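You operate a simulated robot arm through the tools that you are given. There is no shell and no other tool.

You are at the controls of a simulated robot arm. One attempt, no reset.

TASK
Take the small lamp apart: bulb to its rack, ring into box C21, socket into the yellow bin.
Fine: the bulb goes into the free well of the white bulb rack; the bin is the long one on this bench; sleeve, base, the black socket, the other rings and the rack's other bulbs stay.

It is judged by the outcome, as a careful person would: the job done as asked, and still so three seconds after it is handed in. It fails if anything else is knocked over, pushed out of place, dropped, spilled or broken.

THE ROBOT
A 7-joint arm with a two-finger parallel gripper, fixed in place. Base frame: the origin is on the floor under the middle of its stand, x ahead of it, y to its left, z up. Units: mm, degrees, N and s.
With the tool pointing down near the work surface it reaches from about 420 to 900 mm from the base axis. Its first joint turns from -143.0 to 143.0 degrees. Payload 3 kg.
Tool frame: the origin (TCP) lies between the finger pads and is the grasp point; the fingertips stand 30 mm ahead of it; z points along the fingers, y is the line along which they close. The gripper opens to 94 mm. The fingers are 28 mm wide and 10 mm thick; the gripper's body (50 by 96 mm) begins 55 mm behind the TCP.
Orientation is told as [roll, pitch, yaw] about the base's x, y, z axes, in that order, counted from this pose: with the fingers straight down and closing along the base's y, the tool's x points along the base's -x, its y along +y and its z along -z.

THE INTERFACE
- The arm moves only by the tool move_arm. Its argument "deltas" is a list of rows, each an object of numbers (a shift or turn left out is 0, a gripper value left out holds the last): "dx", "dy", "dz": the shift along the tool's x, y, z in mm; "ax", "ay", "az": the turn, a rotation vector about the tool's x, y, z in degrees. In form: [{"dx": .., "dy": .., "dz": .., "ax": .., "ay": .., "az": ..}, ...]. A call has 1 to 20 rows; each row shifts and turns the commanded pose from where the row before left it, along the tool's axes as they then stand. "jaw" is the opening, from 0 (shut) to 1 (fully open), set as the call begins (left out, the last holds). Each row takes 0.2 s and may step no farther than 50 mm and 8.6 degrees from the row before; otherwise, or with a gripper value out of range, the whole call is refused. Where a pose cannot be reached the arm comes as near as it can. A force on the tool above 40 N (or 10 N above the force at the start of the call, whichever is more), or a blocked arm, ends the call early, and 0.2 s more pass. Each finger travels about 72 mm/s and halts on what it meets, pressing with about 45 N; the grip force reading is that of the motor and also rises with nothing between the fingers. The clock runs only during rows and for 0.2 s after the last one: add rows that do not move to give the fingers time. The reply holds the time, the measured pose of the TCP, the force on the tool along the base axes, the opening and the grip force, in the units named above and with some noise, with the torque about the TCP (base axes, N m) and any sound that the robot's microphone picked up, and new pictures: "pictures" is both (left out), scene, wrist or none.
- Cameras (640 x 400 px; columns grow to the right, rows downward): "scene" is fixed at [219.6, 497.9, 1520.1]; the picture's right is [-0.73, -0.68, 0.00], its down [-0.43, 0.47, -0.77] and it looks along [0.52, -0.57, -0.64] (base axes); focal length 310 px, centre (320, 200). "wrist" rides on the gripper at [76, 14, -102] in the tool frame; the picture's right is [-0.18, 0.98, 0.00], its down [-0.75, -0.14, -0.64] and it looks along [-0.63, -0.12, 0.77] (tool axes); focal length 243 px, centre (320, 200). There is no depth. A picture from a camera that has moved, and an enlarged one, comes with that camera's place and axes in the base frame and with its lens.
- zoom(camera, box): a new picture of the part [left, top, right, bottom] of that camera's present view, enlarged. No time passes.
- job_done(): hands the job in; it is judged then, once.

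Nothing tells you positions but the pictures and the camera data. Unless the task says otherwise, let go and move clear before handing in.

The tools are called after ">>>" by a JSON object that holds its "fn" and its "kwargs". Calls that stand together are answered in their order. move_arm: Moves the arm, as the interface text tells. Its arguments: {"type":"object","properties":{"deltas":{"type":"array","items":{"type":"object","properties":{"dx":{"type":"number"},"dy":{"type":"number"},"dz":{"type":"number"},"ax":{"type":"number"},"ay":{"type":"number"},"az":{"type":"number"}}}},"jaw":{"type":"number"},"pictures":{"type":"string","enum":["both","scene","wrist","none"]}},"required":["deltas"]} The other tools are called the same way: zoom (camera, box) takes an enlarged picture of a part of a camera's view; job_done () hands the job in.

At the start:

```text
t: 0.0
eef_pos: [529.7, -15.4, 1280.6]
ee_rot: [-0.1, 0.0, 0.0]
wrist_force: [0.9, 0.6, -0.6]
moment: [-0.01, 0.02, 0.01]
opening: 94.0
grip_force: 0.0
```

scene: 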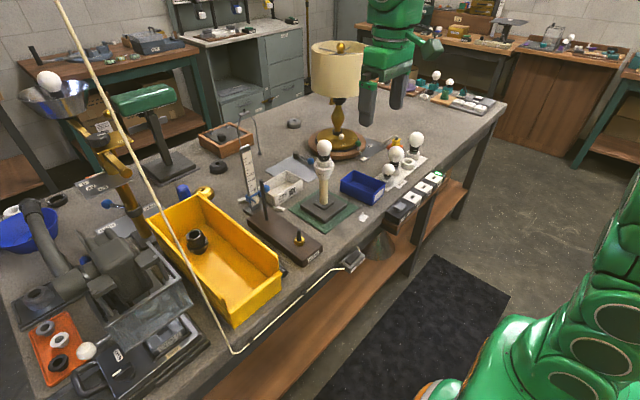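
wrist: 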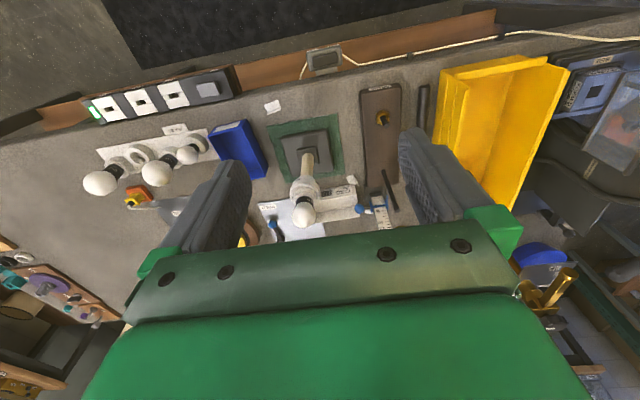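

The bench shows a small lamp (bulb on a cream socket/column on a square base on a green mat), a white rack with bulbs, blue and white boxes, and the long yellow bin. I'll zoom in to read labels and locate things before moving.

>>> {"fn": "zoom", "kwargs": {"camera": "scene", "box": [260, 120, 440, 240]}}

>>> {"fn": "zoom", "kwargs": {"camera": "scene", "box": [280, 130, 370, 230]}}

>>> {"fn": "zoom", "kwargs": {"camera": "wrist", "box": [60, 80, 400, 250]}}

>>> {"fn": "zoom", "kwargs": {"camera": "scene", "box": [340, 120, 450, 210]}}

```text
3.33 times, centred on (350, 180) of scene
camera zoom: at [219.6, 497.9, 1520.1], right [-0.73, -0.68, 0.0], down [-0.43, 0.47, -0.77], along [0.52, -0.57, -0.64], focal length 1034 px, centre (220, 267)
```

zoom: 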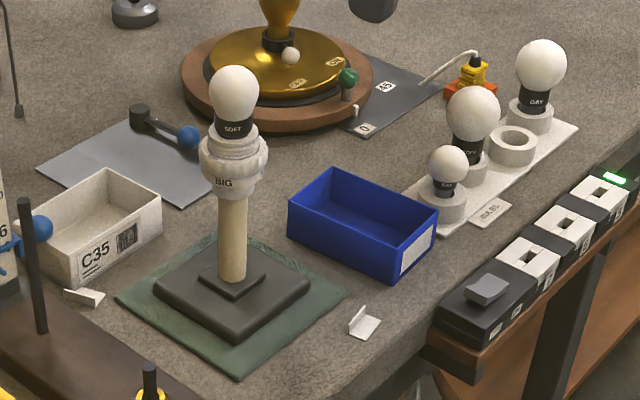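

```text
4.00 times, centred on (325, 180) of scene
camera zoom: at [219.6, 497.9, 1520.1], right [-0.73, -0.68, 0.0], down [-0.43, 0.47, -0.77], along [0.52, -0.57, -0.64], focal length 1241 px, centre (300, 280)
```

zoom: 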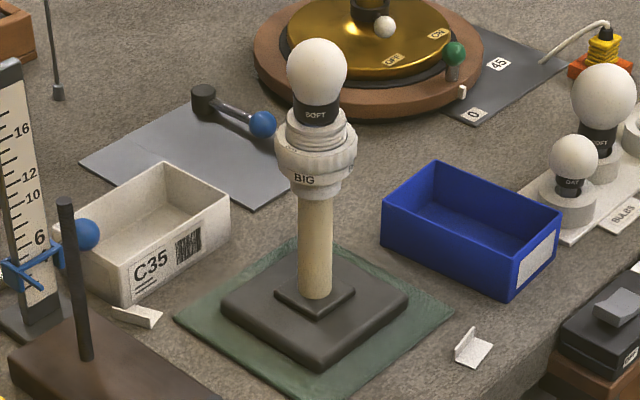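

```text
1.88 times, centred on (230, 165) of wrist
camera zoom: at [453.5, -0.3, 1382.8], right [0.18, 0.98, 0.0], down [0.75, -0.14, 0.64], along [0.63, -0.12, -0.77], focal length 457 px, centre (489, 266)
```

zoom: 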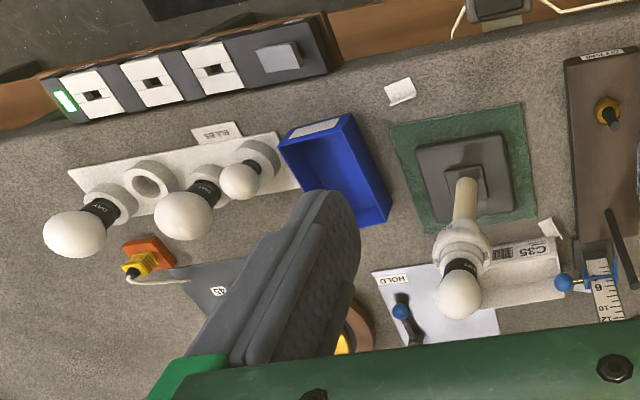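

```text
4.44 times, centred on (395, 165) of scene
camera zoom: at [219.6, 497.9, 1520.1], right [-0.73, -0.68, 0.0], down [-0.43, 0.47, -0.77], along [0.52, -0.57, -0.64], focal length 1379 px, centre (-13, 356)
```

zoom: 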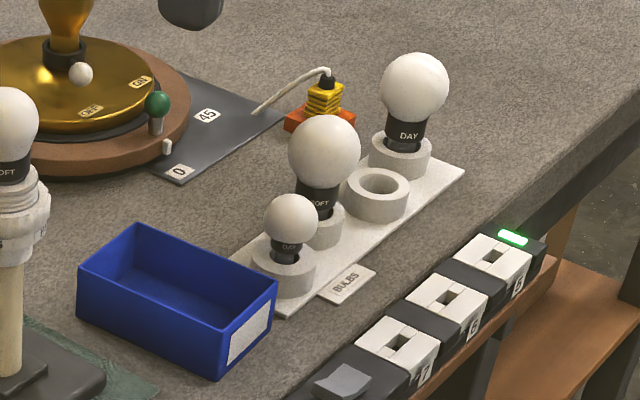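

The lamp's bulb (SOFT) sits in a threaded socket with a "BIG" ring on a post. I need to find which box is C21, so I'll zoom over the rest of the view.

>>> {"fn": "zoom", "kwargs": {"camera": "wrist", "box": [190, 100, 290, 200]}}

>>> {"fn": "zoom", "kwargs": {"camera": "scene", "box": [0, 240, 220, 400]}}

>>> {"fn": "zoom", "kwargs": {"camera": "scene", "box": [130, 90, 330, 220]}}

>>> {"fn": "zoom", "kwargs": {"camera": "scene", "box": [140, 180, 340, 330]}}

>>> {"fn": "zoom", "kwargs": {"camera": "scene", "box": [400, 60, 520, 140]}}

>>> {"fn": "zoom", "kwargs": {"camera": "wrist", "box": [400, 40, 640, 200]}}

```text
4.00 times, centred on (240, 150) of wrist
camera zoom: at [453.5, -0.3, 1382.8], right [0.18, 0.98, 0.0], down [0.75, -0.14, 0.64], along [0.63, -0.12, -0.77], focal length 970 px, centre (640, 400)
```

zoom: 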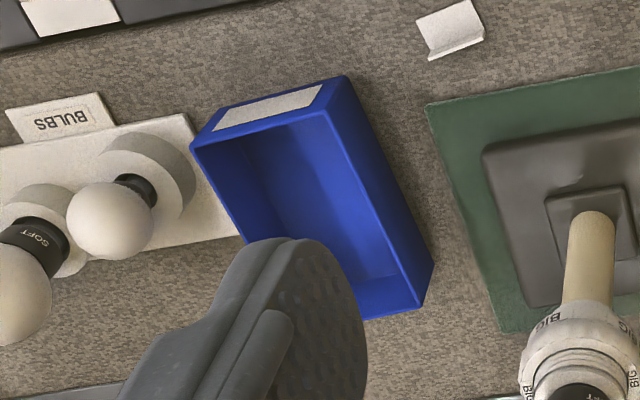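

```text
2.50 times, centred on (110, 320) of scene
camera zoom: at [219.6, 497.9, 1520.1], right [-0.73, -0.68, 0.0], down [-0.43, 0.47, -0.77], along [0.52, -0.57, -0.64], focal length 776 px, centre (845, -100)
```

zoom: 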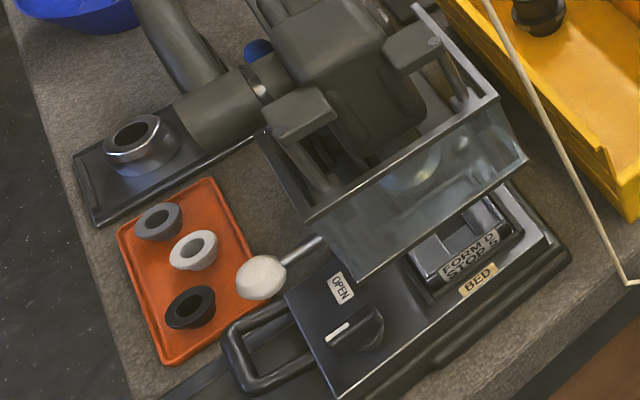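

```text
3.08 times, centred on (230, 155) of scene
camera zoom: at [219.6, 497.9, 1520.1], right [-0.73, -0.68, 0.0], down [-0.43, 0.47, -0.77], along [0.52, -0.57, -0.64], focal length 954 px, centre (597, 338)
```

zoom: 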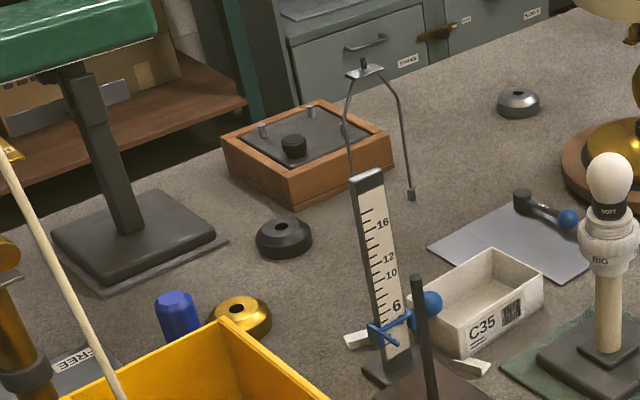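

```text
2.67 times, centred on (240, 255) of scene
camera zoom: at [219.6, 497.9, 1520.1], right [-0.73, -0.68, 0.0], down [-0.43, 0.47, -0.77], along [0.52, -0.57, -0.64], focal length 827 px, centre (533, 53)
```

zoom: 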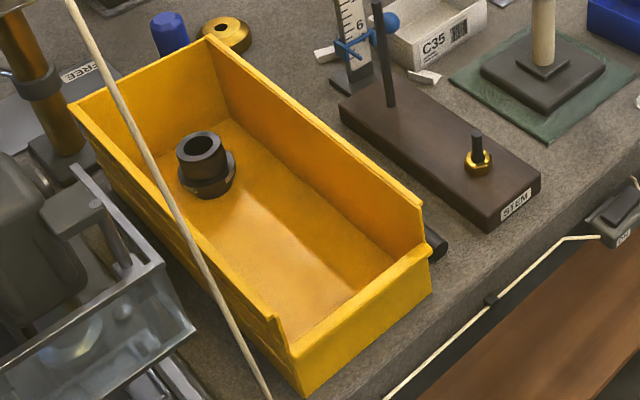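

```text
5.00 times, centred on (460, 100) of scene
camera zoom: at [219.6, 497.9, 1520.1], right [-0.73, -0.68, 0.0], down [-0.43, 0.47, -0.77], along [0.52, -0.57, -0.64], focal length 1551 px, centre (-380, 700)
```

zoom: 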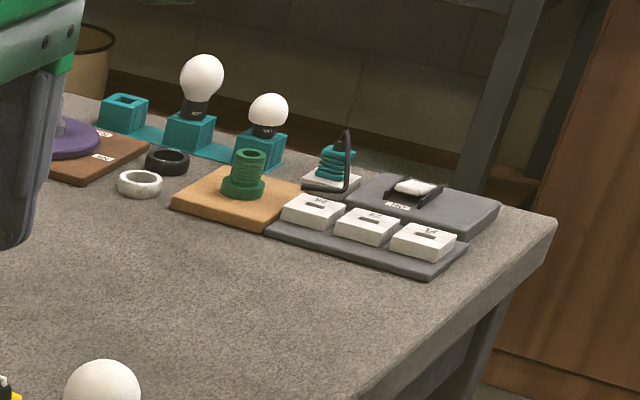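

```text
2.50 times, centred on (520, 120) of wrist
camera zoom: at [453.5, -0.3, 1382.8], right [0.18, 0.98, 0.0], down [0.75, -0.14, 0.64], along [0.63, -0.12, -0.77], focal length 606 px, centre (-180, 400)
```

zoom: 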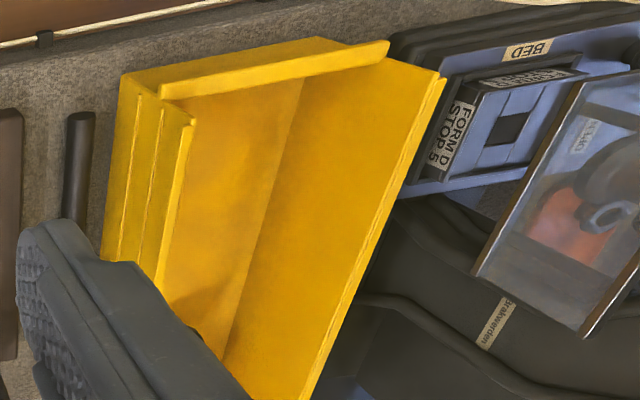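

The lamp base post is near (736, -86), bulb centre around z≈1066, bench about z≈848. The blue box probably is C21; I'll zoom on its label and move the camera in for closer views.

>>> {"fn": "zoom", "kwargs": {"camera": "scene", "box": [364, 182, 388, 206]}}

>>> {"fn": "zoom", "kwargs": {"camera": "scene", "box": [305, 135, 345, 185]}}

>>> {"fn": "move_arm", "kwargs": {"deltas": [{"dx": 40}, {"dx": 40, "dy": -40}, {"dz": 40, "dy": -40}, {"dz": 40, "ay": -8}, {"dz": 20, "ay": -8}, {"ay": -8}, {"ay": -6}], "pictures": "both"}}

```text
16.00 times, centred on (376, 194) of scene
camera zoom: at [219.6, 497.9, 1520.1], right [-0.73, -0.68, 0.0], down [-0.43, 0.47, -0.77], along [0.52, -0.57, -0.64], focal length 4963 px, centre (-576, 296)
```

zoom: 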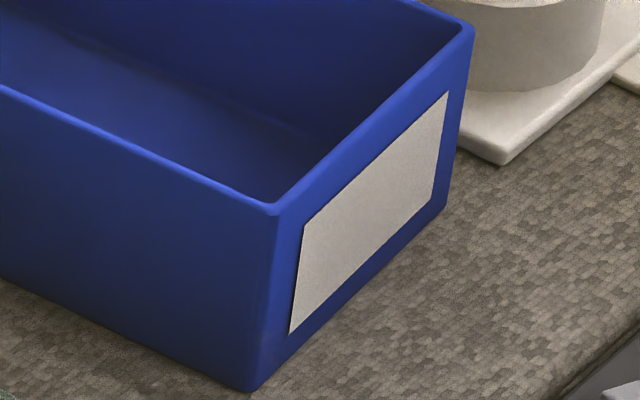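

```text
8.00 times, centred on (325, 160) of scene
camera zoom: at [219.6, 497.9, 1520.1], right [-0.73, -0.68, 0.0], down [-0.43, 0.47, -0.77], along [0.52, -0.57, -0.64], focal length 2482 px, centre (280, 520)
```

zoom: 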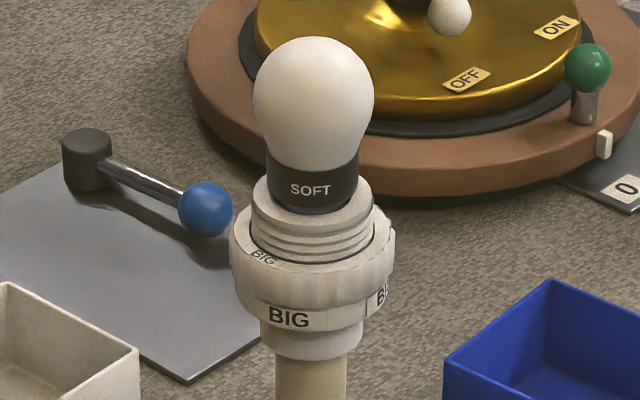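

```text
refused: row 2 steps farther than a row can; nothing moved
```

The blue box's visible label is blank, so I won't assume it is C21. I'll look at the other areas for a C21 label.

>>> {"fn": "zoom", "kwargs": {"camera": "scene", "box": [0, 0, 200, 125]}}

>>> {"fn": "zoom", "kwargs": {"camera": "scene", "box": [160, 0, 360, 125]}}

>>> {"fn": "zoom", "kwargs": {"camera": "scene", "box": [400, 0, 640, 150]}}

>>> {"fn": "zoom", "kwargs": {"camera": "scene", "box": [0, 120, 200, 245]}}

>>> {"fn": "zoom", "kwargs": {"camera": "scene", "box": [330, 160, 450, 235]}}

>>> {"fn": "zoom", "kwargs": {"camera": "scene", "box": [265, 150, 325, 210]}}

>>> {"fn": "move_arm", "kwargs": {"deltas": [{"dx": 40}, {"dx": 30, "dy": -30}, {"dz": 30, "dy": -30}, {"dz": 40, "ay": -8}, {"dz": 20, "ay": -8}, {"ay": -8}, {"ay": -6}], "pictures": "both"}}

```text
3.20 times, centred on (100, 62) of scene
camera zoom: at [219.6, 497.9, 1520.1], right [-0.73, -0.68, 0.0], down [-0.43, 0.47, -0.77], along [0.52, -0.57, -0.64], focal length 993 px, centre (1024, 640)
```

zoom: 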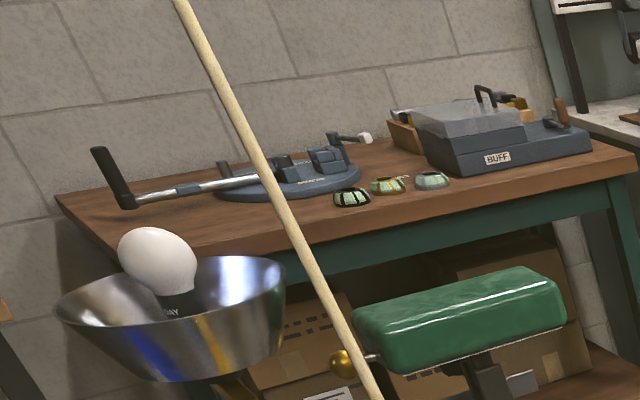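

```text
3.20 times, centred on (260, 62) of scene
camera zoom: at [219.6, 497.9, 1520.1], right [-0.73, -0.68, 0.0], down [-0.43, 0.47, -0.77], along [0.52, -0.57, -0.64], focal length 993 px, centre (512, 640)
```

zoom: 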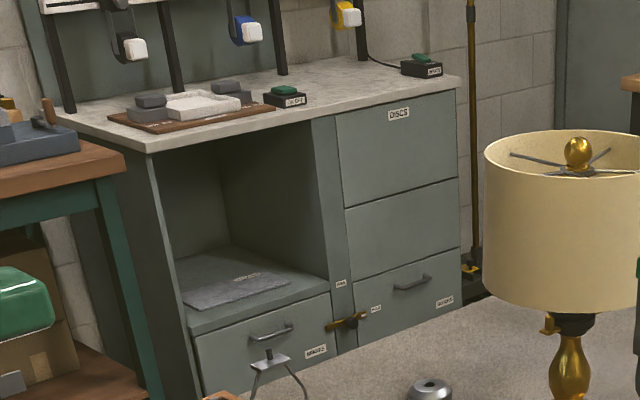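

```text
2.67 times, centred on (520, 75) of scene
camera zoom: at [219.6, 497.9, 1520.1], right [-0.73, -0.68, 0.0], down [-0.43, 0.47, -0.77], along [0.52, -0.57, -0.64], focal length 827 px, centre (-213, 533)
```

zoom: 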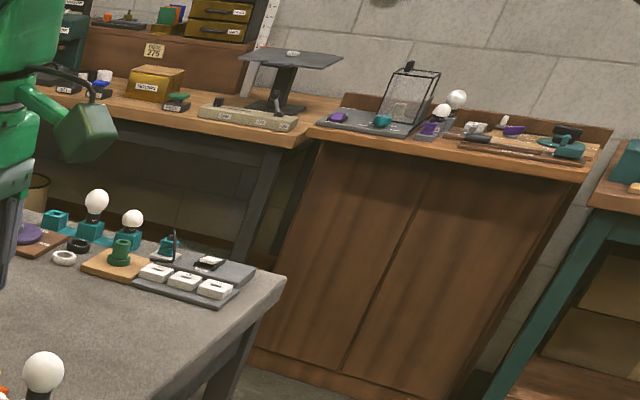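

```text
3.20 times, centred on (100, 182) of scene
camera zoom: at [219.6, 497.9, 1520.1], right [-0.73, -0.68, 0.0], down [-0.43, 0.47, -0.77], along [0.52, -0.57, -0.64], focal length 993 px, centre (1024, 256)
```

zoom: 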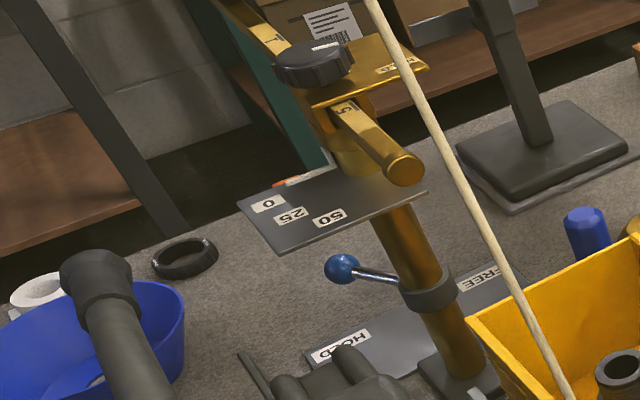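

```text
5.33 times, centred on (390, 198) of scene
camera zoom: at [219.6, 497.9, 1520.1], right [-0.73, -0.68, 0.0], down [-0.43, 0.47, -0.77], along [0.52, -0.57, -0.64], focal length 1654 px, centre (-53, 213)
```

zoom: 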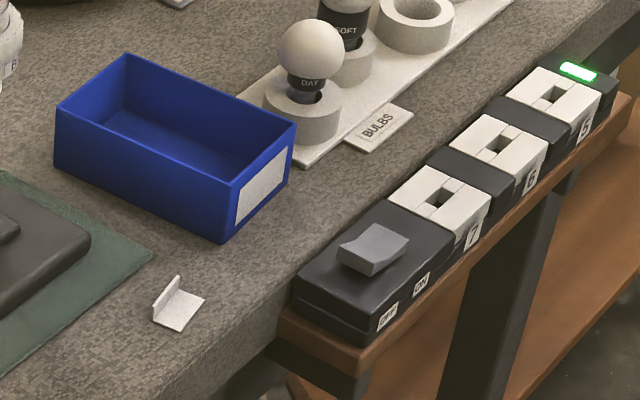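

```text
6.67 times, centred on (295, 180) of scene
camera zoom: at [219.6, 497.9, 1520.1], right [-0.73, -0.68, 0.0], down [-0.43, 0.47, -0.77], along [0.52, -0.57, -0.64], focal length 2068 px, centre (487, 333)
```

zoom: 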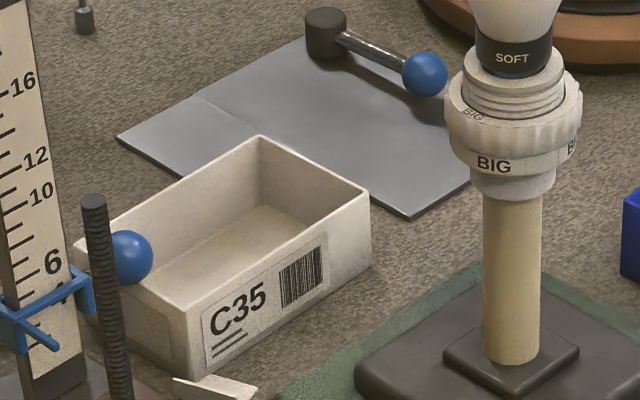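

```text
t: 1.6
eef_pos: [463.9, -75.6, 1190.8]
ee_rot: [-0.1, -30.2, -0.1]
wrist_force: [-0.7, -0.6, -0.2]
moment: [0.01, -0.03, 0.01]
opening: 93.8
grip_force: 0.1
camera wrist: at [345.9, -60.5, 1239.9], right [0.16, 0.98, 0.09], down [0.33, -0.14, 0.93], along [0.93, -0.12, -0.35], focal length 243 px, centre (320, 200)
```

scene: 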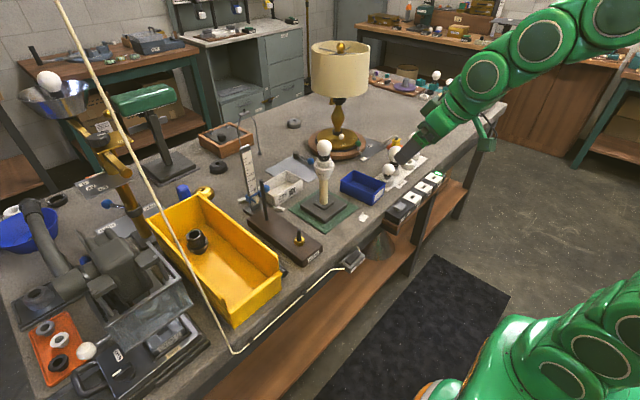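
wrist: 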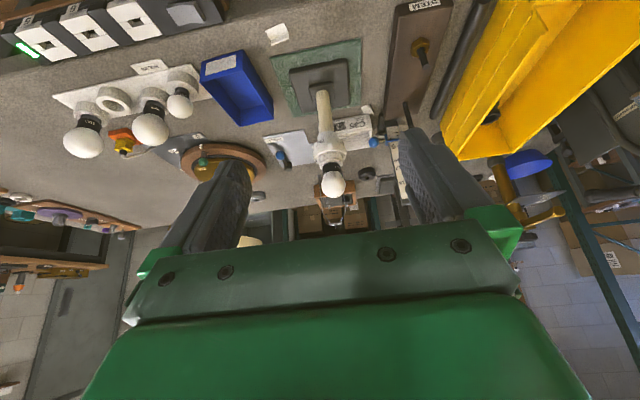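

I've tilted to look forward. Now zooming on the blue box label, the fallen cards, and the lamp.

>>> {"fn": "zoom", "kwargs": {"camera": "wrist", "box": [190, 10, 310, 130]}}

>>> {"fn": "zoom", "kwargs": {"camera": "wrist", "box": [270, 60, 400, 220]}}

>>> {"fn": "zoom", "kwargs": {"camera": "wrist", "box": [50, 50, 220, 170]}}

>>> {"fn": "zoom", "kwargs": {"camera": "wrist", "box": [340, 90, 420, 150]}}

```text
3.33 times, centred on (250, 70) of wrist
camera zoom: at [345.9, -60.5, 1239.9], right [0.16, 0.98, 0.09], down [0.33, -0.14, 0.93], along [0.93, -0.12, -0.35], focal length 809 px, centre (553, 633)
```

zoom: 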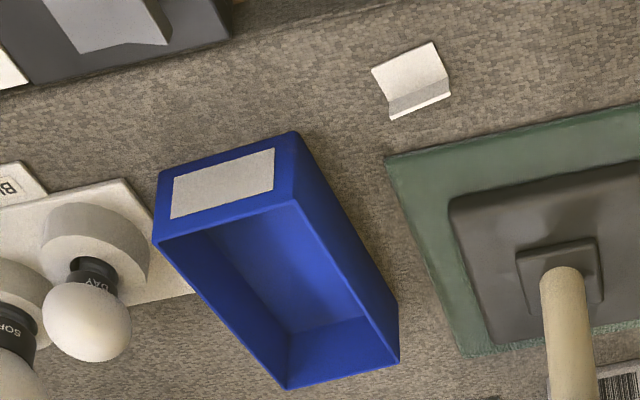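

```text
2.50 times, centred on (335, 140) of wrist
camera zoom: at [345.9, -60.5, 1239.9], right [0.16, 0.98, 0.09], down [0.33, -0.14, 0.93], along [0.93, -0.12, -0.35], focal length 606 px, centre (282, 350)
```

zoom: 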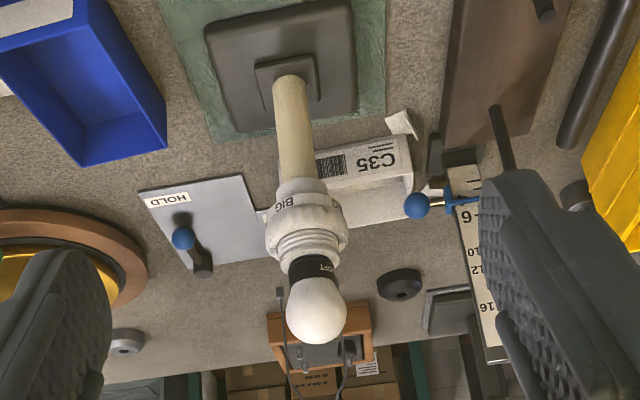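

```text
3.33 times, centred on (135, 110) of wrist
camera zoom: at [345.9, -60.5, 1239.9], right [0.16, 0.98, 0.09], down [0.33, -0.14, 0.93], along [0.93, -0.12, -0.35], focal length 809 px, centre (937, 500)
```

zoom: 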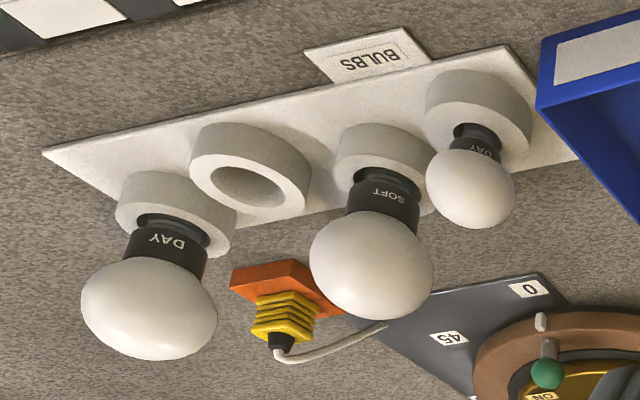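

```text
6.67 times, centred on (380, 120) of wrist
camera zoom: at [345.9, -60.5, 1239.9], right [0.16, 0.98, 0.09], down [0.33, -0.14, 0.93], along [0.93, -0.12, -0.35], focal length 1618 px, centre (-80, 733)
```

zoom: 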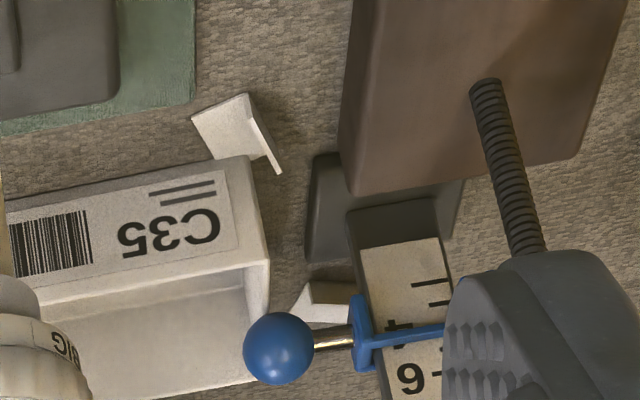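

The blue box's near label is blank and small folded cards lie around; I need to see the other faces. First, a zoom on the areas the arm had hidden.

>>> {"fn": "zoom", "kwargs": {"camera": "scene", "box": [340, 60, 460, 135]}}

>>> {"fn": "zoom", "kwargs": {"camera": "scene", "box": [270, 60, 400, 150]}}

>>> {"fn": "zoom", "kwargs": {"camera": "scene", "box": [355, 205, 375, 225]}}

>>> {"fn": "zoom", "kwargs": {"camera": "wrist", "box": [0, 160, 200, 300]}}

>>> {"fn": "zoom", "kwargs": {"camera": "scene", "box": [320, 225, 440, 300]}}

```text
5.33 times, centred on (400, 98) of scene
camera zoom: at [219.6, 497.9, 1520.1], right [-0.73, -0.68, 0.0], down [-0.43, 0.47, -0.77], along [0.52, -0.57, -0.64], focal length 1654 px, centre (-107, 747)
```

zoom: 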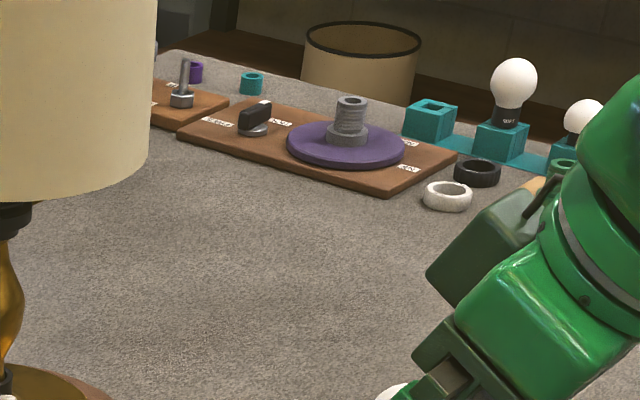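

```text
4.44 times, centred on (335, 105) of scene
camera zoom: at [219.6, 497.9, 1520.1], right [-0.73, -0.68, 0.0], down [-0.43, 0.47, -0.77], along [0.52, -0.57, -0.64], focal length 1379 px, centre (253, 622)
```

zoom: 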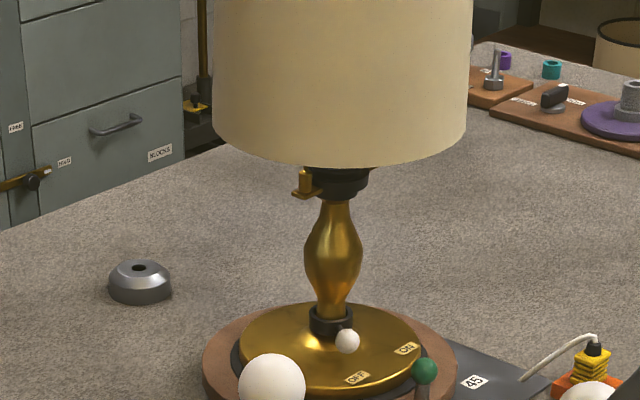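

```text
16.00 times, centred on (365, 215) of scene
camera zoom: at [219.6, 497.9, 1520.1], right [-0.73, -0.68, 0.0], down [-0.43, 0.47, -0.77], along [0.52, -0.57, -0.64], focal length 4963 px, centre (-400, -40)
```

zoom: 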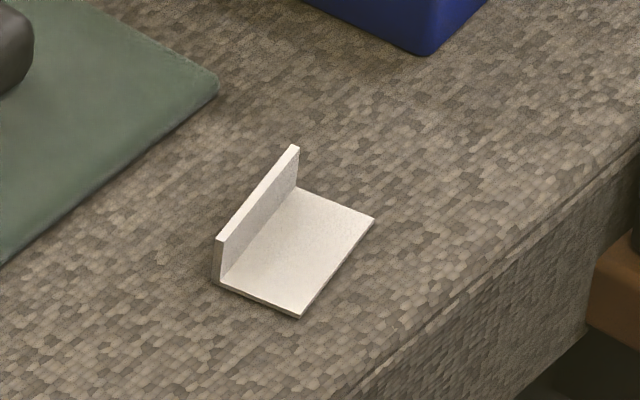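

```text
2.86 times, centred on (100, 230) of wrist
camera zoom: at [345.9, -60.5, 1239.9], right [0.16, 0.98, 0.09], down [0.33, -0.14, 0.93], along [0.93, -0.12, -0.35], focal length 693 px, centre (949, 114)
```

zoom: 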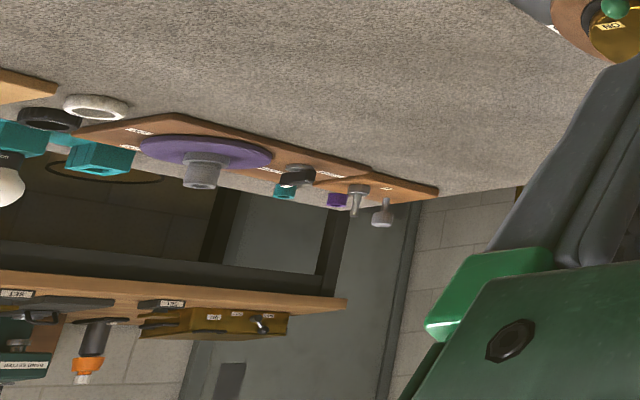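

```text
5.33 times, centred on (380, 262) of scene
camera zoom: at [219.6, 497.9, 1520.1], right [-0.73, -0.68, 0.0], down [-0.43, 0.47, -0.77], along [0.52, -0.57, -0.64], focal length 1654 px, centre (0, -133)
```

zoom: 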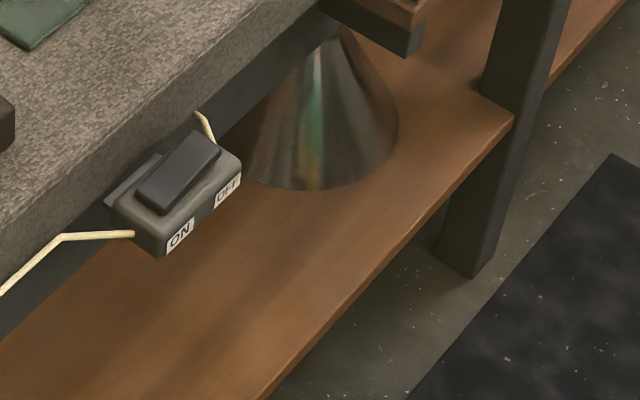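

No other box is visible, so I'll inspect the blue box's far face from behind. I'll level the tool, turn it about 172° and look back from beyond the box, staying high above the lamp.

>>> {"fn": "move_arm", "kwargs": {"deltas": [{"ay": 8}, {"ay": 8}, {"ay": 8}, {"ay": 6.2}], "pictures": "none"}}

>>> {"fn": "move_arm", "kwargs": {"deltas": [{"az": 8.6}, {"az": 8.6}, {"az": 8.6}, {"az": 8.6}, {"az": 8.6}, {"az": 8.6}, {"az": 8.6}, {"az": 8.6}, {"az": 8.6}, {"az": 8.6}], "pictures": "both"}}

```text
t: 2.6
eef_pos: [462.0, -73.8, 1188.9]
ee_rot: [0.0, 0.4, 0.0]
wrist_force: [0.3, -0.2, 0.5]
moment: [-0.01, -0.02, 0.03]
opening: 94.0
grip_force: 0.1
```

```text
t: 4.8
eef_pos: [463.3, -75.3, 1191.5]
ee_rot: [-0.3, 0.0, -86.1]
wrist_force: [-0.8, 0.1, -0.2]
moment: [0.01, 0.03, -0.04]
opening: 93.9
grip_force: 0.0
camera wrist: at [472.2, 2.5, 1293.1], right [0.99, -0.12, 0.0], down [-0.09, -0.76, 0.64], along [-0.08, -0.64, -0.77], focal length 243 px, centre (320, 200)
```

scene: 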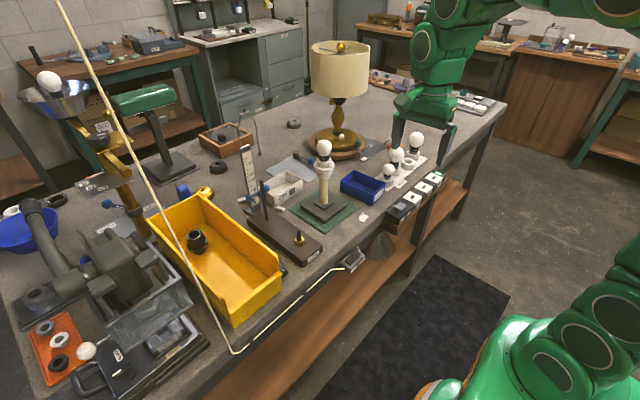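
wrist: 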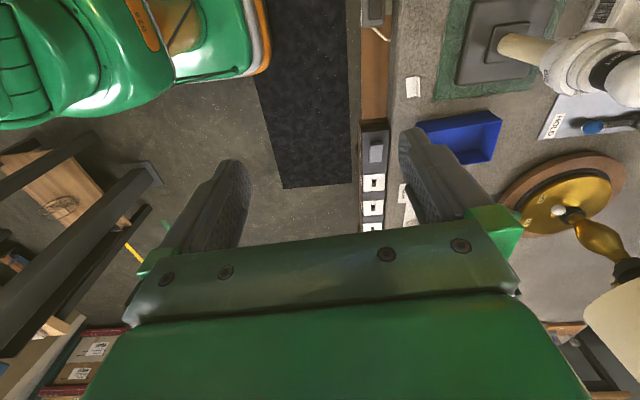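

Continuing the turn to 180° yaw, then I'll move out over the far side to look back at the blue box.

>>> {"fn": "move_arm", "kwargs": {"deltas": [{"az": 8.55}, {"az": 8.55}, {"az": 8.55}, {"az": 8.55}, {"az": 8.55}, {"az": 8.55}, {"az": 8.55}, {"az": 8.55}, {"az": 8.55}, {"az": 8.55}, {"az": 8.5}], "pictures": "none"}}

>>> {"fn": "move_arm", "kwargs": {"deltas": [{"dx": 40, "dy": 20}, {"dx": 40, "dy": 20}, {"dx": 40, "dy": 20}, {"dx": 40, "dy": 20}, {"dx": 40, "dy": 20}, {"dx": 40, "dy": 20}, {"dx": 40, "dy": 20}, {"dx": 40}, {"dx": 20}], "pictures": "both"}}

```text
t: 7.2
eef_pos: [462.6, -75.3, 1190.6]
ee_rot: [0.0, -0.2, 179.9]
wrist_force: [0.6, 0.1, 0.1]
moment: [0.01, -0.01, 0.0]
opening: 94.0
grip_force: 0.1
```

```text
t: 9.2
eef_pos: [761.9, -209.9, 1175.4]
ee_rot: [0.0, -0.2, 179.9]
wrist_force: [1.1, -0.5, -0.2]
moment: [0.01, 0.01, -0.03]
opening: 93.8
grip_force: 0.2
out of reach, approached as far as the arm can: row 8, 9
camera wrist: at [839.2, -223.5, 1276.9], right [-0.19, -0.98, 0.0], down [-0.75, 0.14, 0.64], along [-0.63, 0.12, -0.76], focal length 243 px, centre (320, 200)
```

scene: 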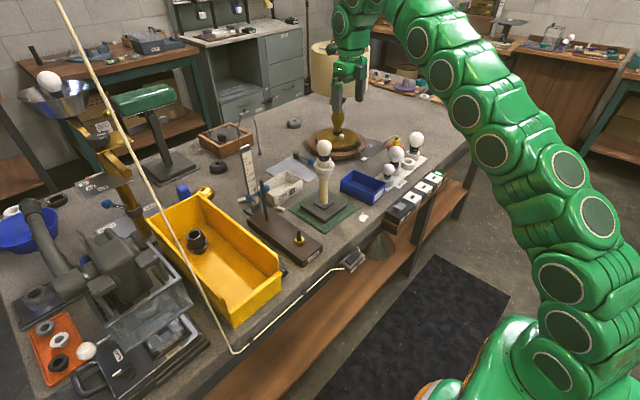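
wrist: 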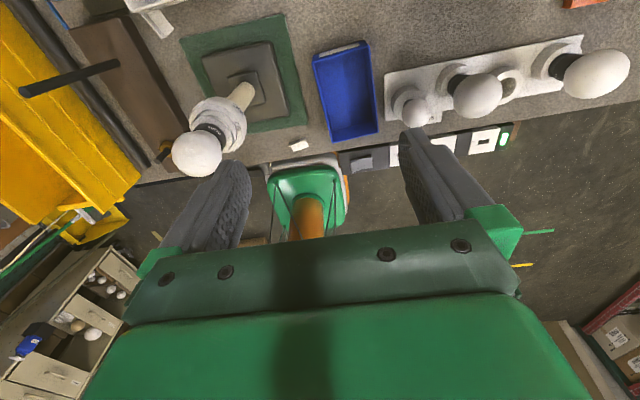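

>>> {"fn": "zoom", "kwargs": {"camera": "wrist", "box": [300, 30, 390, 90]}}

>>> {"fn": "zoom", "kwargs": {"camera": "wrist", "box": [280, 30, 400, 160]}}

>>> {"fn": "zoom", "kwargs": {"camera": "wrist", "box": [130, 30, 300, 190]}}

>>> {"fn": "zoom", "kwargs": {"camera": "wrist", "box": [380, 30, 640, 140]}}

```text
6.67 times, centred on (345, 60) of wrist
camera zoom: at [839.2, -223.5, 1276.9], right [-0.19, -0.98, 0.0], down [-0.75, 0.14, 0.64], along [-0.63, 0.12, -0.76], focal length 1618 px, centre (153, 1133)
```

zoom: 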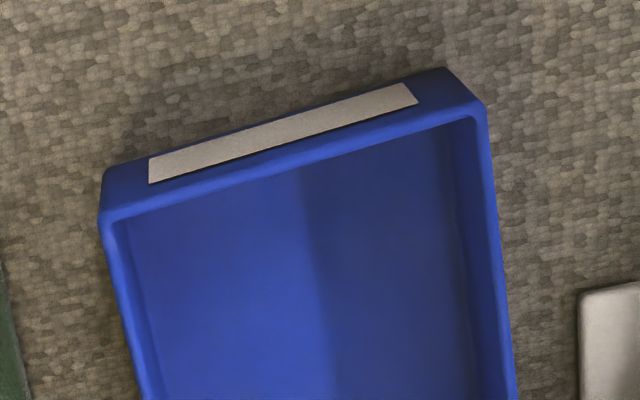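

```text
3.08 times, centred on (340, 95) of wrist
camera zoom: at [839.2, -223.5, 1276.9], right [-0.19, -0.98, 0.0], down [-0.75, 0.14, 0.64], along [-0.63, 0.12, -0.76], focal length 746 px, centre (258, 523)
```

zoom: 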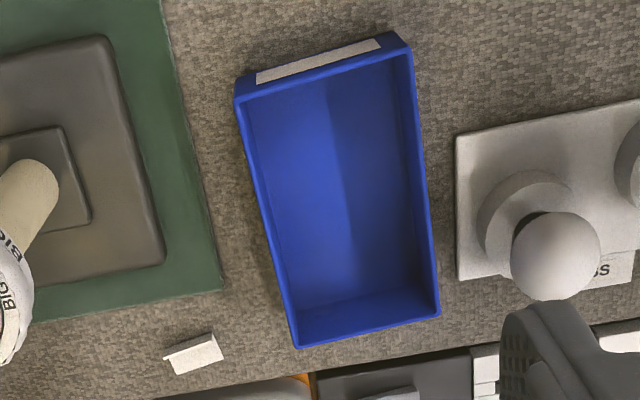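

```text
2.50 times, centred on (215, 110) of wrist
camera zoom: at [839.2, -223.5, 1276.9], right [-0.19, -0.98, 0.0], down [-0.75, 0.14, 0.64], along [-0.63, 0.12, -0.76], focal length 606 px, centre (582, 425)
```

zoom: 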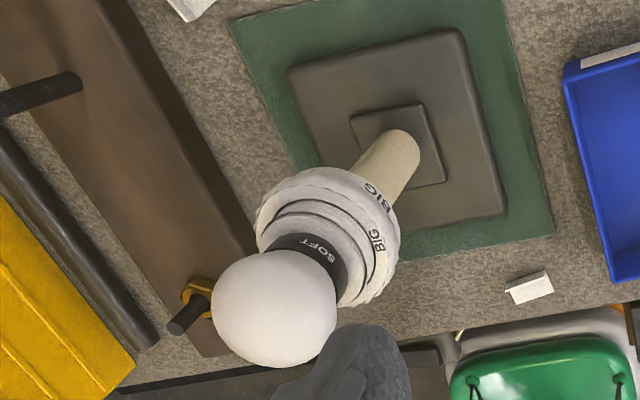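

```text
2.46 times, centred on (510, 85) of wrist
camera zoom: at [839.2, -223.5, 1276.9], right [-0.19, -0.98, 0.0], down [-0.75, 0.14, 0.64], along [-0.63, 0.12, -0.76], focal length 597 px, centre (-148, 483)
```

zoom: 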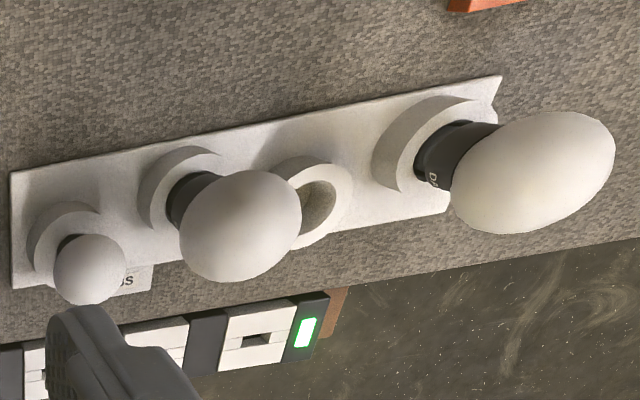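

Both ends of the blue box look blank; its -y long side is still unseen. I'll shift the camera toward -y (keeping clear of the tall lamp) to see that side.

>>> {"fn": "move_arm", "kwargs": {"deltas": [{"dx": -40}, {"dx": -30, "dy": 30}, {"dy": 45}, {"dy": 45}, {"dy": 45}, {"dy": 25}], "pictures": "both"}}

```text
t: 10.6
eef_pos: [688.1, -384.5, 1166.0]
ee_rot: [0.0, -0.1, -180.1]
wrist_force: [0.4, -0.7, 0.7]
moment: [0.02, 0.03, -0.02]
opening: 93.9
grip_force: 0.2
out of reach, approached as far as the arm can: row 6
camera wrist: at [765.6, -398.5, 1267.9], right [-0.18, -0.98, 0.0], down [-0.75, 0.14, 0.65], along [-0.63, 0.12, -0.76], focal length 243 px, centre (320, 200)
```

scene: 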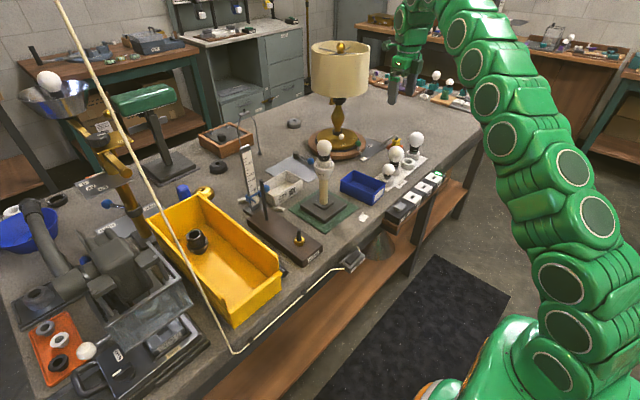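
wrist: 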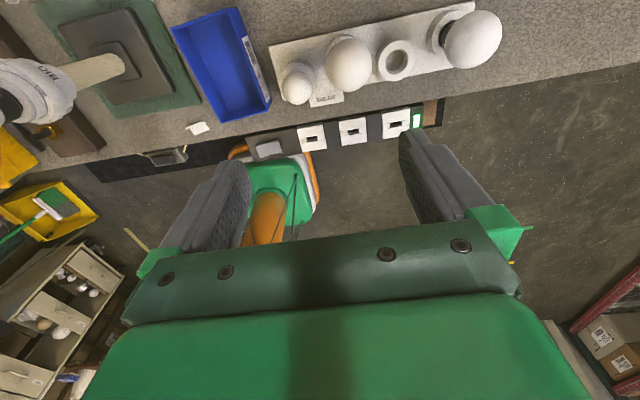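

>>> {"fn": "zoom", "kwargs": {"camera": "wrist", "box": [220, 20, 290, 110]}}

>>> {"fn": "zoom", "kwargs": {"camera": "wrist", "box": [0, 150, 160, 260]}}

>>> {"fn": "zoom", "kwargs": {"camera": "wrist", "box": [260, 0, 520, 120]}}

```text
4.44 times, centred on (255, 65) of wrist
camera zoom: at [765.6, -398.5, 1267.9], right [-0.18, -0.98, 0.0], down [-0.75, 0.14, 0.65], along [-0.63, 0.12, -0.76], focal length 1078 px, centre (609, 800)
```

zoom: 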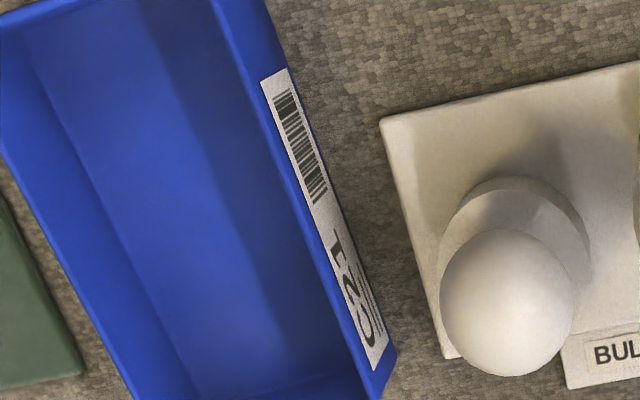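

```text
3.64 times, centred on (80, 205) of wrist
camera zoom: at [765.6, -398.5, 1267.9], right [-0.18, -0.98, 0.0], down [-0.75, 0.14, 0.65], along [-0.63, 0.12, -0.76], focal length 882 px, centre (1193, 182)
```

zoom: 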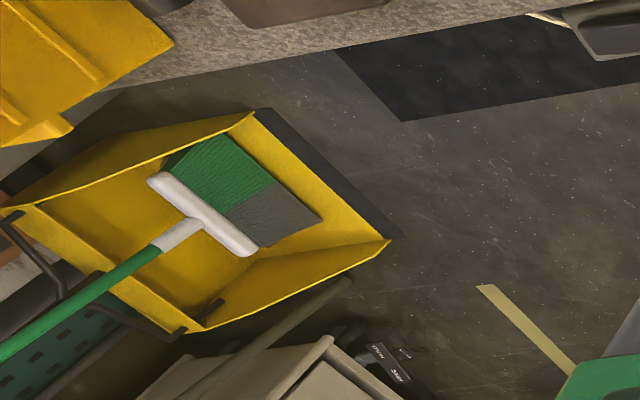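

```text
2.46 times, centred on (390, 60) of wrist
camera zoom: at [765.6, -398.5, 1267.9], right [-0.18, -0.98, 0.0], down [-0.75, 0.14, 0.65], along [-0.63, 0.12, -0.76], focal length 597 px, centre (148, 545)
```

zoom: 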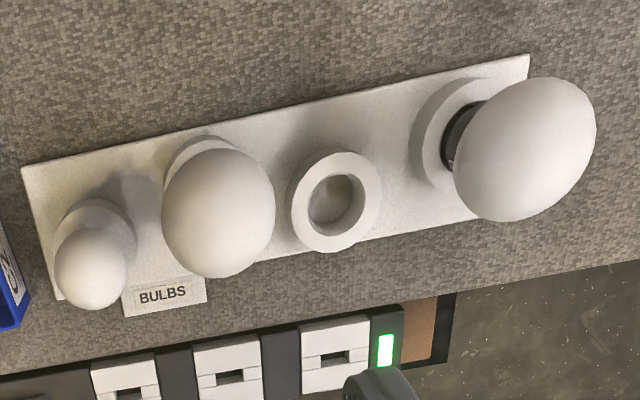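

The -y face does carry a barcode label; zooming to read it fully.

>>> {"fn": "zoom", "kwargs": {"camera": "wrist", "box": [245, 60, 275, 110]}}

>>> {"fn": "zoom", "kwargs": {"camera": "wrist", "box": [370, 20, 430, 90]}}

```text
8.00 times, centred on (260, 85) of wrist
camera zoom: at [765.6, -398.5, 1267.9], right [-0.18, -0.98, 0.0], down [-0.75, 0.14, 0.65], along [-0.63, 0.12, -0.76], focal length 1941 px, centre (800, 1120)
```

zoom: 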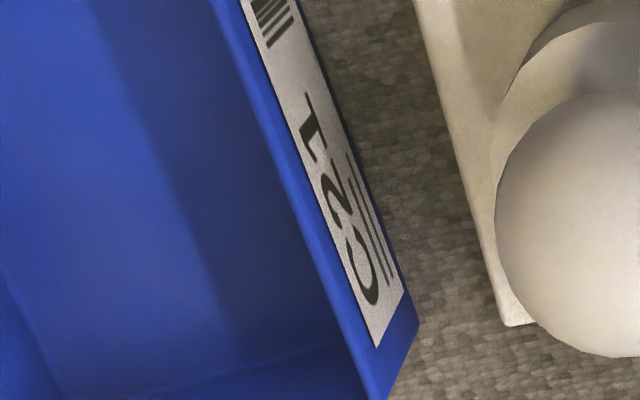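

```text
5.71 times, centred on (400, 55) of wrist
camera zoom: at [765.6, -398.5, 1267.9], right [-0.18, -0.98, 0.0], down [-0.75, 0.14, 0.65], along [-0.63, 0.12, -0.76], focal length 1386 px, centre (-137, 1029)
```

zoom: 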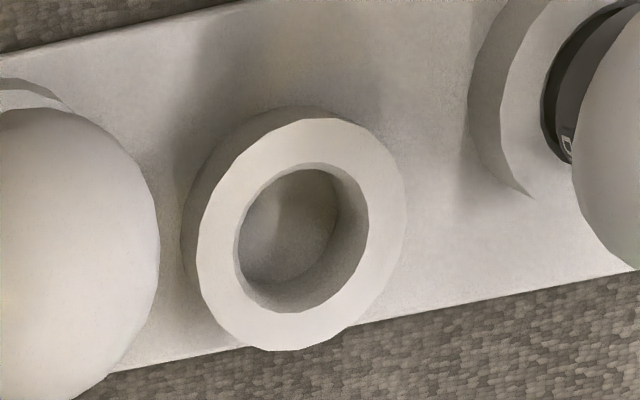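

Box C21 is confirmed as the blue box (label on its -y side). The lamp axis triangulates to about (743, -87), bulb globe centre z≈1063, radius ≈22. I'll move above the bulb at z≈1140 and check alignment with the wrist camera.

>>> {"fn": "move_arm", "kwargs": {"deltas": [{"dy": -45, "dz": -5}, {"dy": -45}, {"dy": -45}, {"dy": -45, "dx": 10}, {"dy": -45, "dx": 15}, {"dy": -45, "dx": 15}, {"dy": -27, "dx": 15}], "pictures": "both"}}

```text
t: 12.2
eef_pos: [745.0, -88.6, 1172.0]
ee_rot: [-0.1, -0.2, 180.0]
wrist_force: [0.0, -1.5, -0.3]
moment: [0.07, -0.02, 0.02]
opening: 94.2
grip_force: 0.1
camera wrist: at [821.2, -101.9, 1272.6], right [-0.18, -0.98, 0.0], down [-0.75, 0.14, 0.64], along [-0.63, 0.12, -0.76], focal length 243 px, centre (320, 200)
```

scene: 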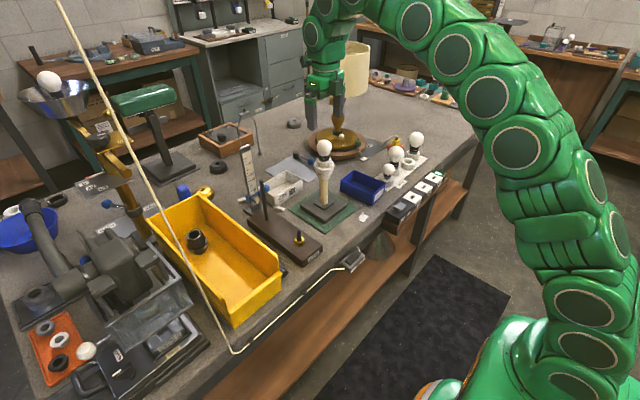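
wrist: 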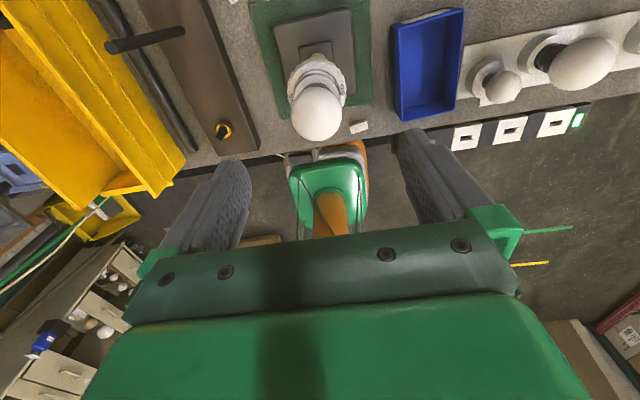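

>>> {"fn": "zoom", "kwargs": {"camera": "wrist", "box": [270, 30, 370, 150]}}

>>> {"fn": "zoom", "kwargs": {"camera": "scene", "box": [295, 60, 385, 220]}}

```text
3.33 times, centred on (320, 90) of wrist
camera zoom: at [821.2, -101.9, 1272.6], right [-0.18, -0.98, 0.0], down [-0.75, 0.14, 0.64], along [-0.63, 0.12, -0.76], focal length 809 px, centre (320, 567)
```

zoom: 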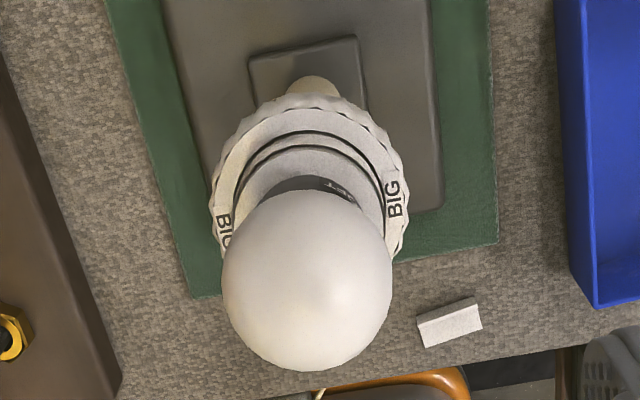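

```text
2.50 times, centred on (340, 140) of scene
camera zoom: at [219.6, 497.9, 1520.1], right [-0.73, -0.68, 0.0], down [-0.43, 0.47, -0.77], along [0.52, -0.57, -0.64], focal length 776 px, centre (270, 350)
```

zoom: 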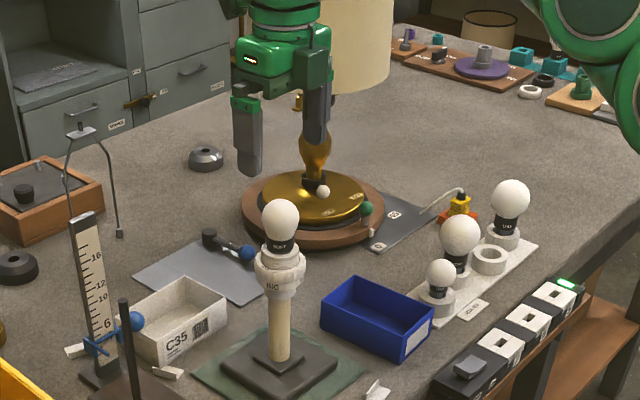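

The bulb sits ~3 mm to the +y side of the tool centre. I'll correct that, lower partway, and re-check before straddling it.

>>> {"fn": "move_arm", "kwargs": {"deltas": [{"dy": -3, "dz": 15}, {"dz": 25}, {"dz": 20}, {}], "pictures": "wrist"}}

```text
t: 13.2
eef_pos: [745.2, -84.6, 1112.0]
ee_rot: [0.0, -0.2, -180.0]
wrist_force: [0.7, -0.4, 0.0]
moment: [-0.03, 0.03, 0.02]
opening: 94.0
grip_force: 0.1
camera wrist: at [821.1, -98.4, 1213.5], right [-0.18, -0.98, 0.0], down [-0.75, 0.14, 0.64], along [-0.63, 0.12, -0.76], focal length 243 px, centre (320, 200)
```

wrist: 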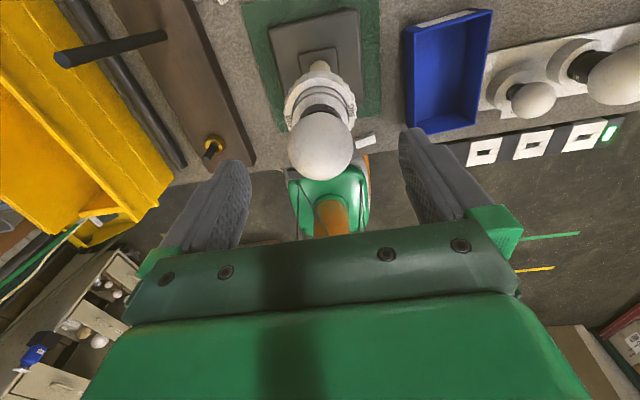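

Alignment matches (bulb predicted and seen at row 145, column 320). Descending to the globe's equator and closing.

>>> {"fn": "move_arm", "kwargs": {"deltas": [{"dz": 20}, {"dz": 20}, {"dz": 10}, {}], "pictures": "both"}}

```text
t: 14.2
eef_pos: [745.0, -84.7, 1061.9]
ee_rot: [0.1, -0.1, -180.1]
wrist_force: [-0.7, -0.4, -0.1]
moment: [-0.02, 0.01, 0.0]
opening: 94.0
grip_force: 0.0
camera wrist: at [821.0, -98.1, 1163.5], right [-0.18, -0.98, 0.0], down [-0.75, 0.14, 0.64], along [-0.63, 0.12, -0.76], focal length 243 px, centre (320, 200)
```

scene: 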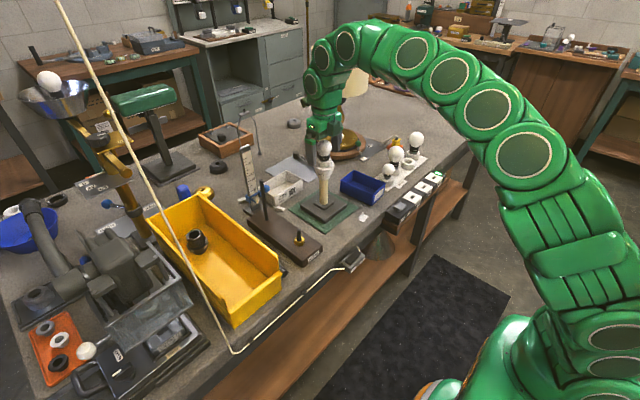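
wrist: 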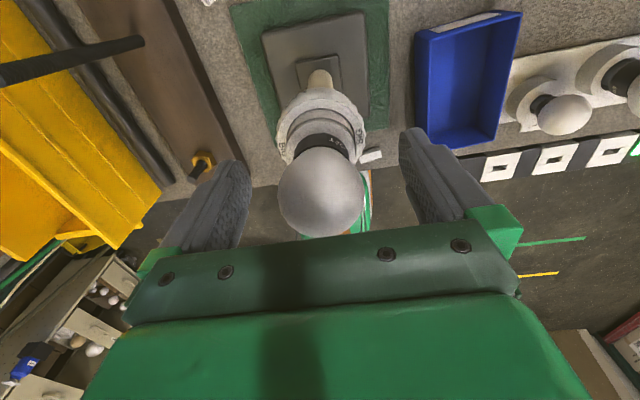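

Bulb is centred between the fingers. Closing on it.

>>> {"fn": "move_arm", "kwargs": {"deltas": [{}, {}, {}, {}], "jaw": 0.35, "pictures": "wrist"}}

```text
t: 15.2
eef_pos: [744.2, -84.8, 1062.5]
ee_rot: [0.0, -0.2, 180.0]
wrist_force: [1.2, -3.9, 0.9]
moment: [-0.11, -0.01, 0.0]
opening: 40.7
grip_force: 17.6
camera wrist: at [821.1, -98.5, 1163.7], right [-0.18, -0.98, 0.0], down [-0.75, 0.14, 0.64], along [-0.63, 0.12, -0.76], focal length 243 px, centre (320, 200)
```

wrist: 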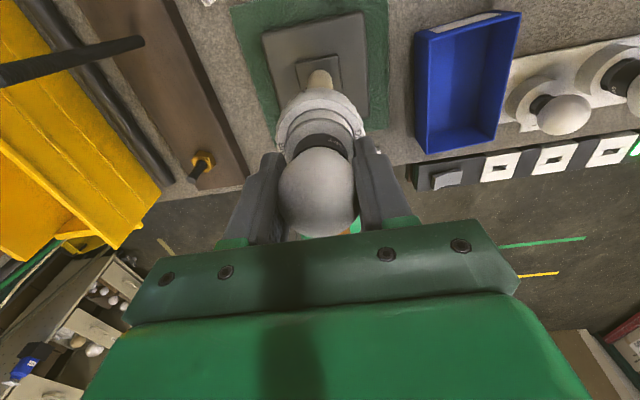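

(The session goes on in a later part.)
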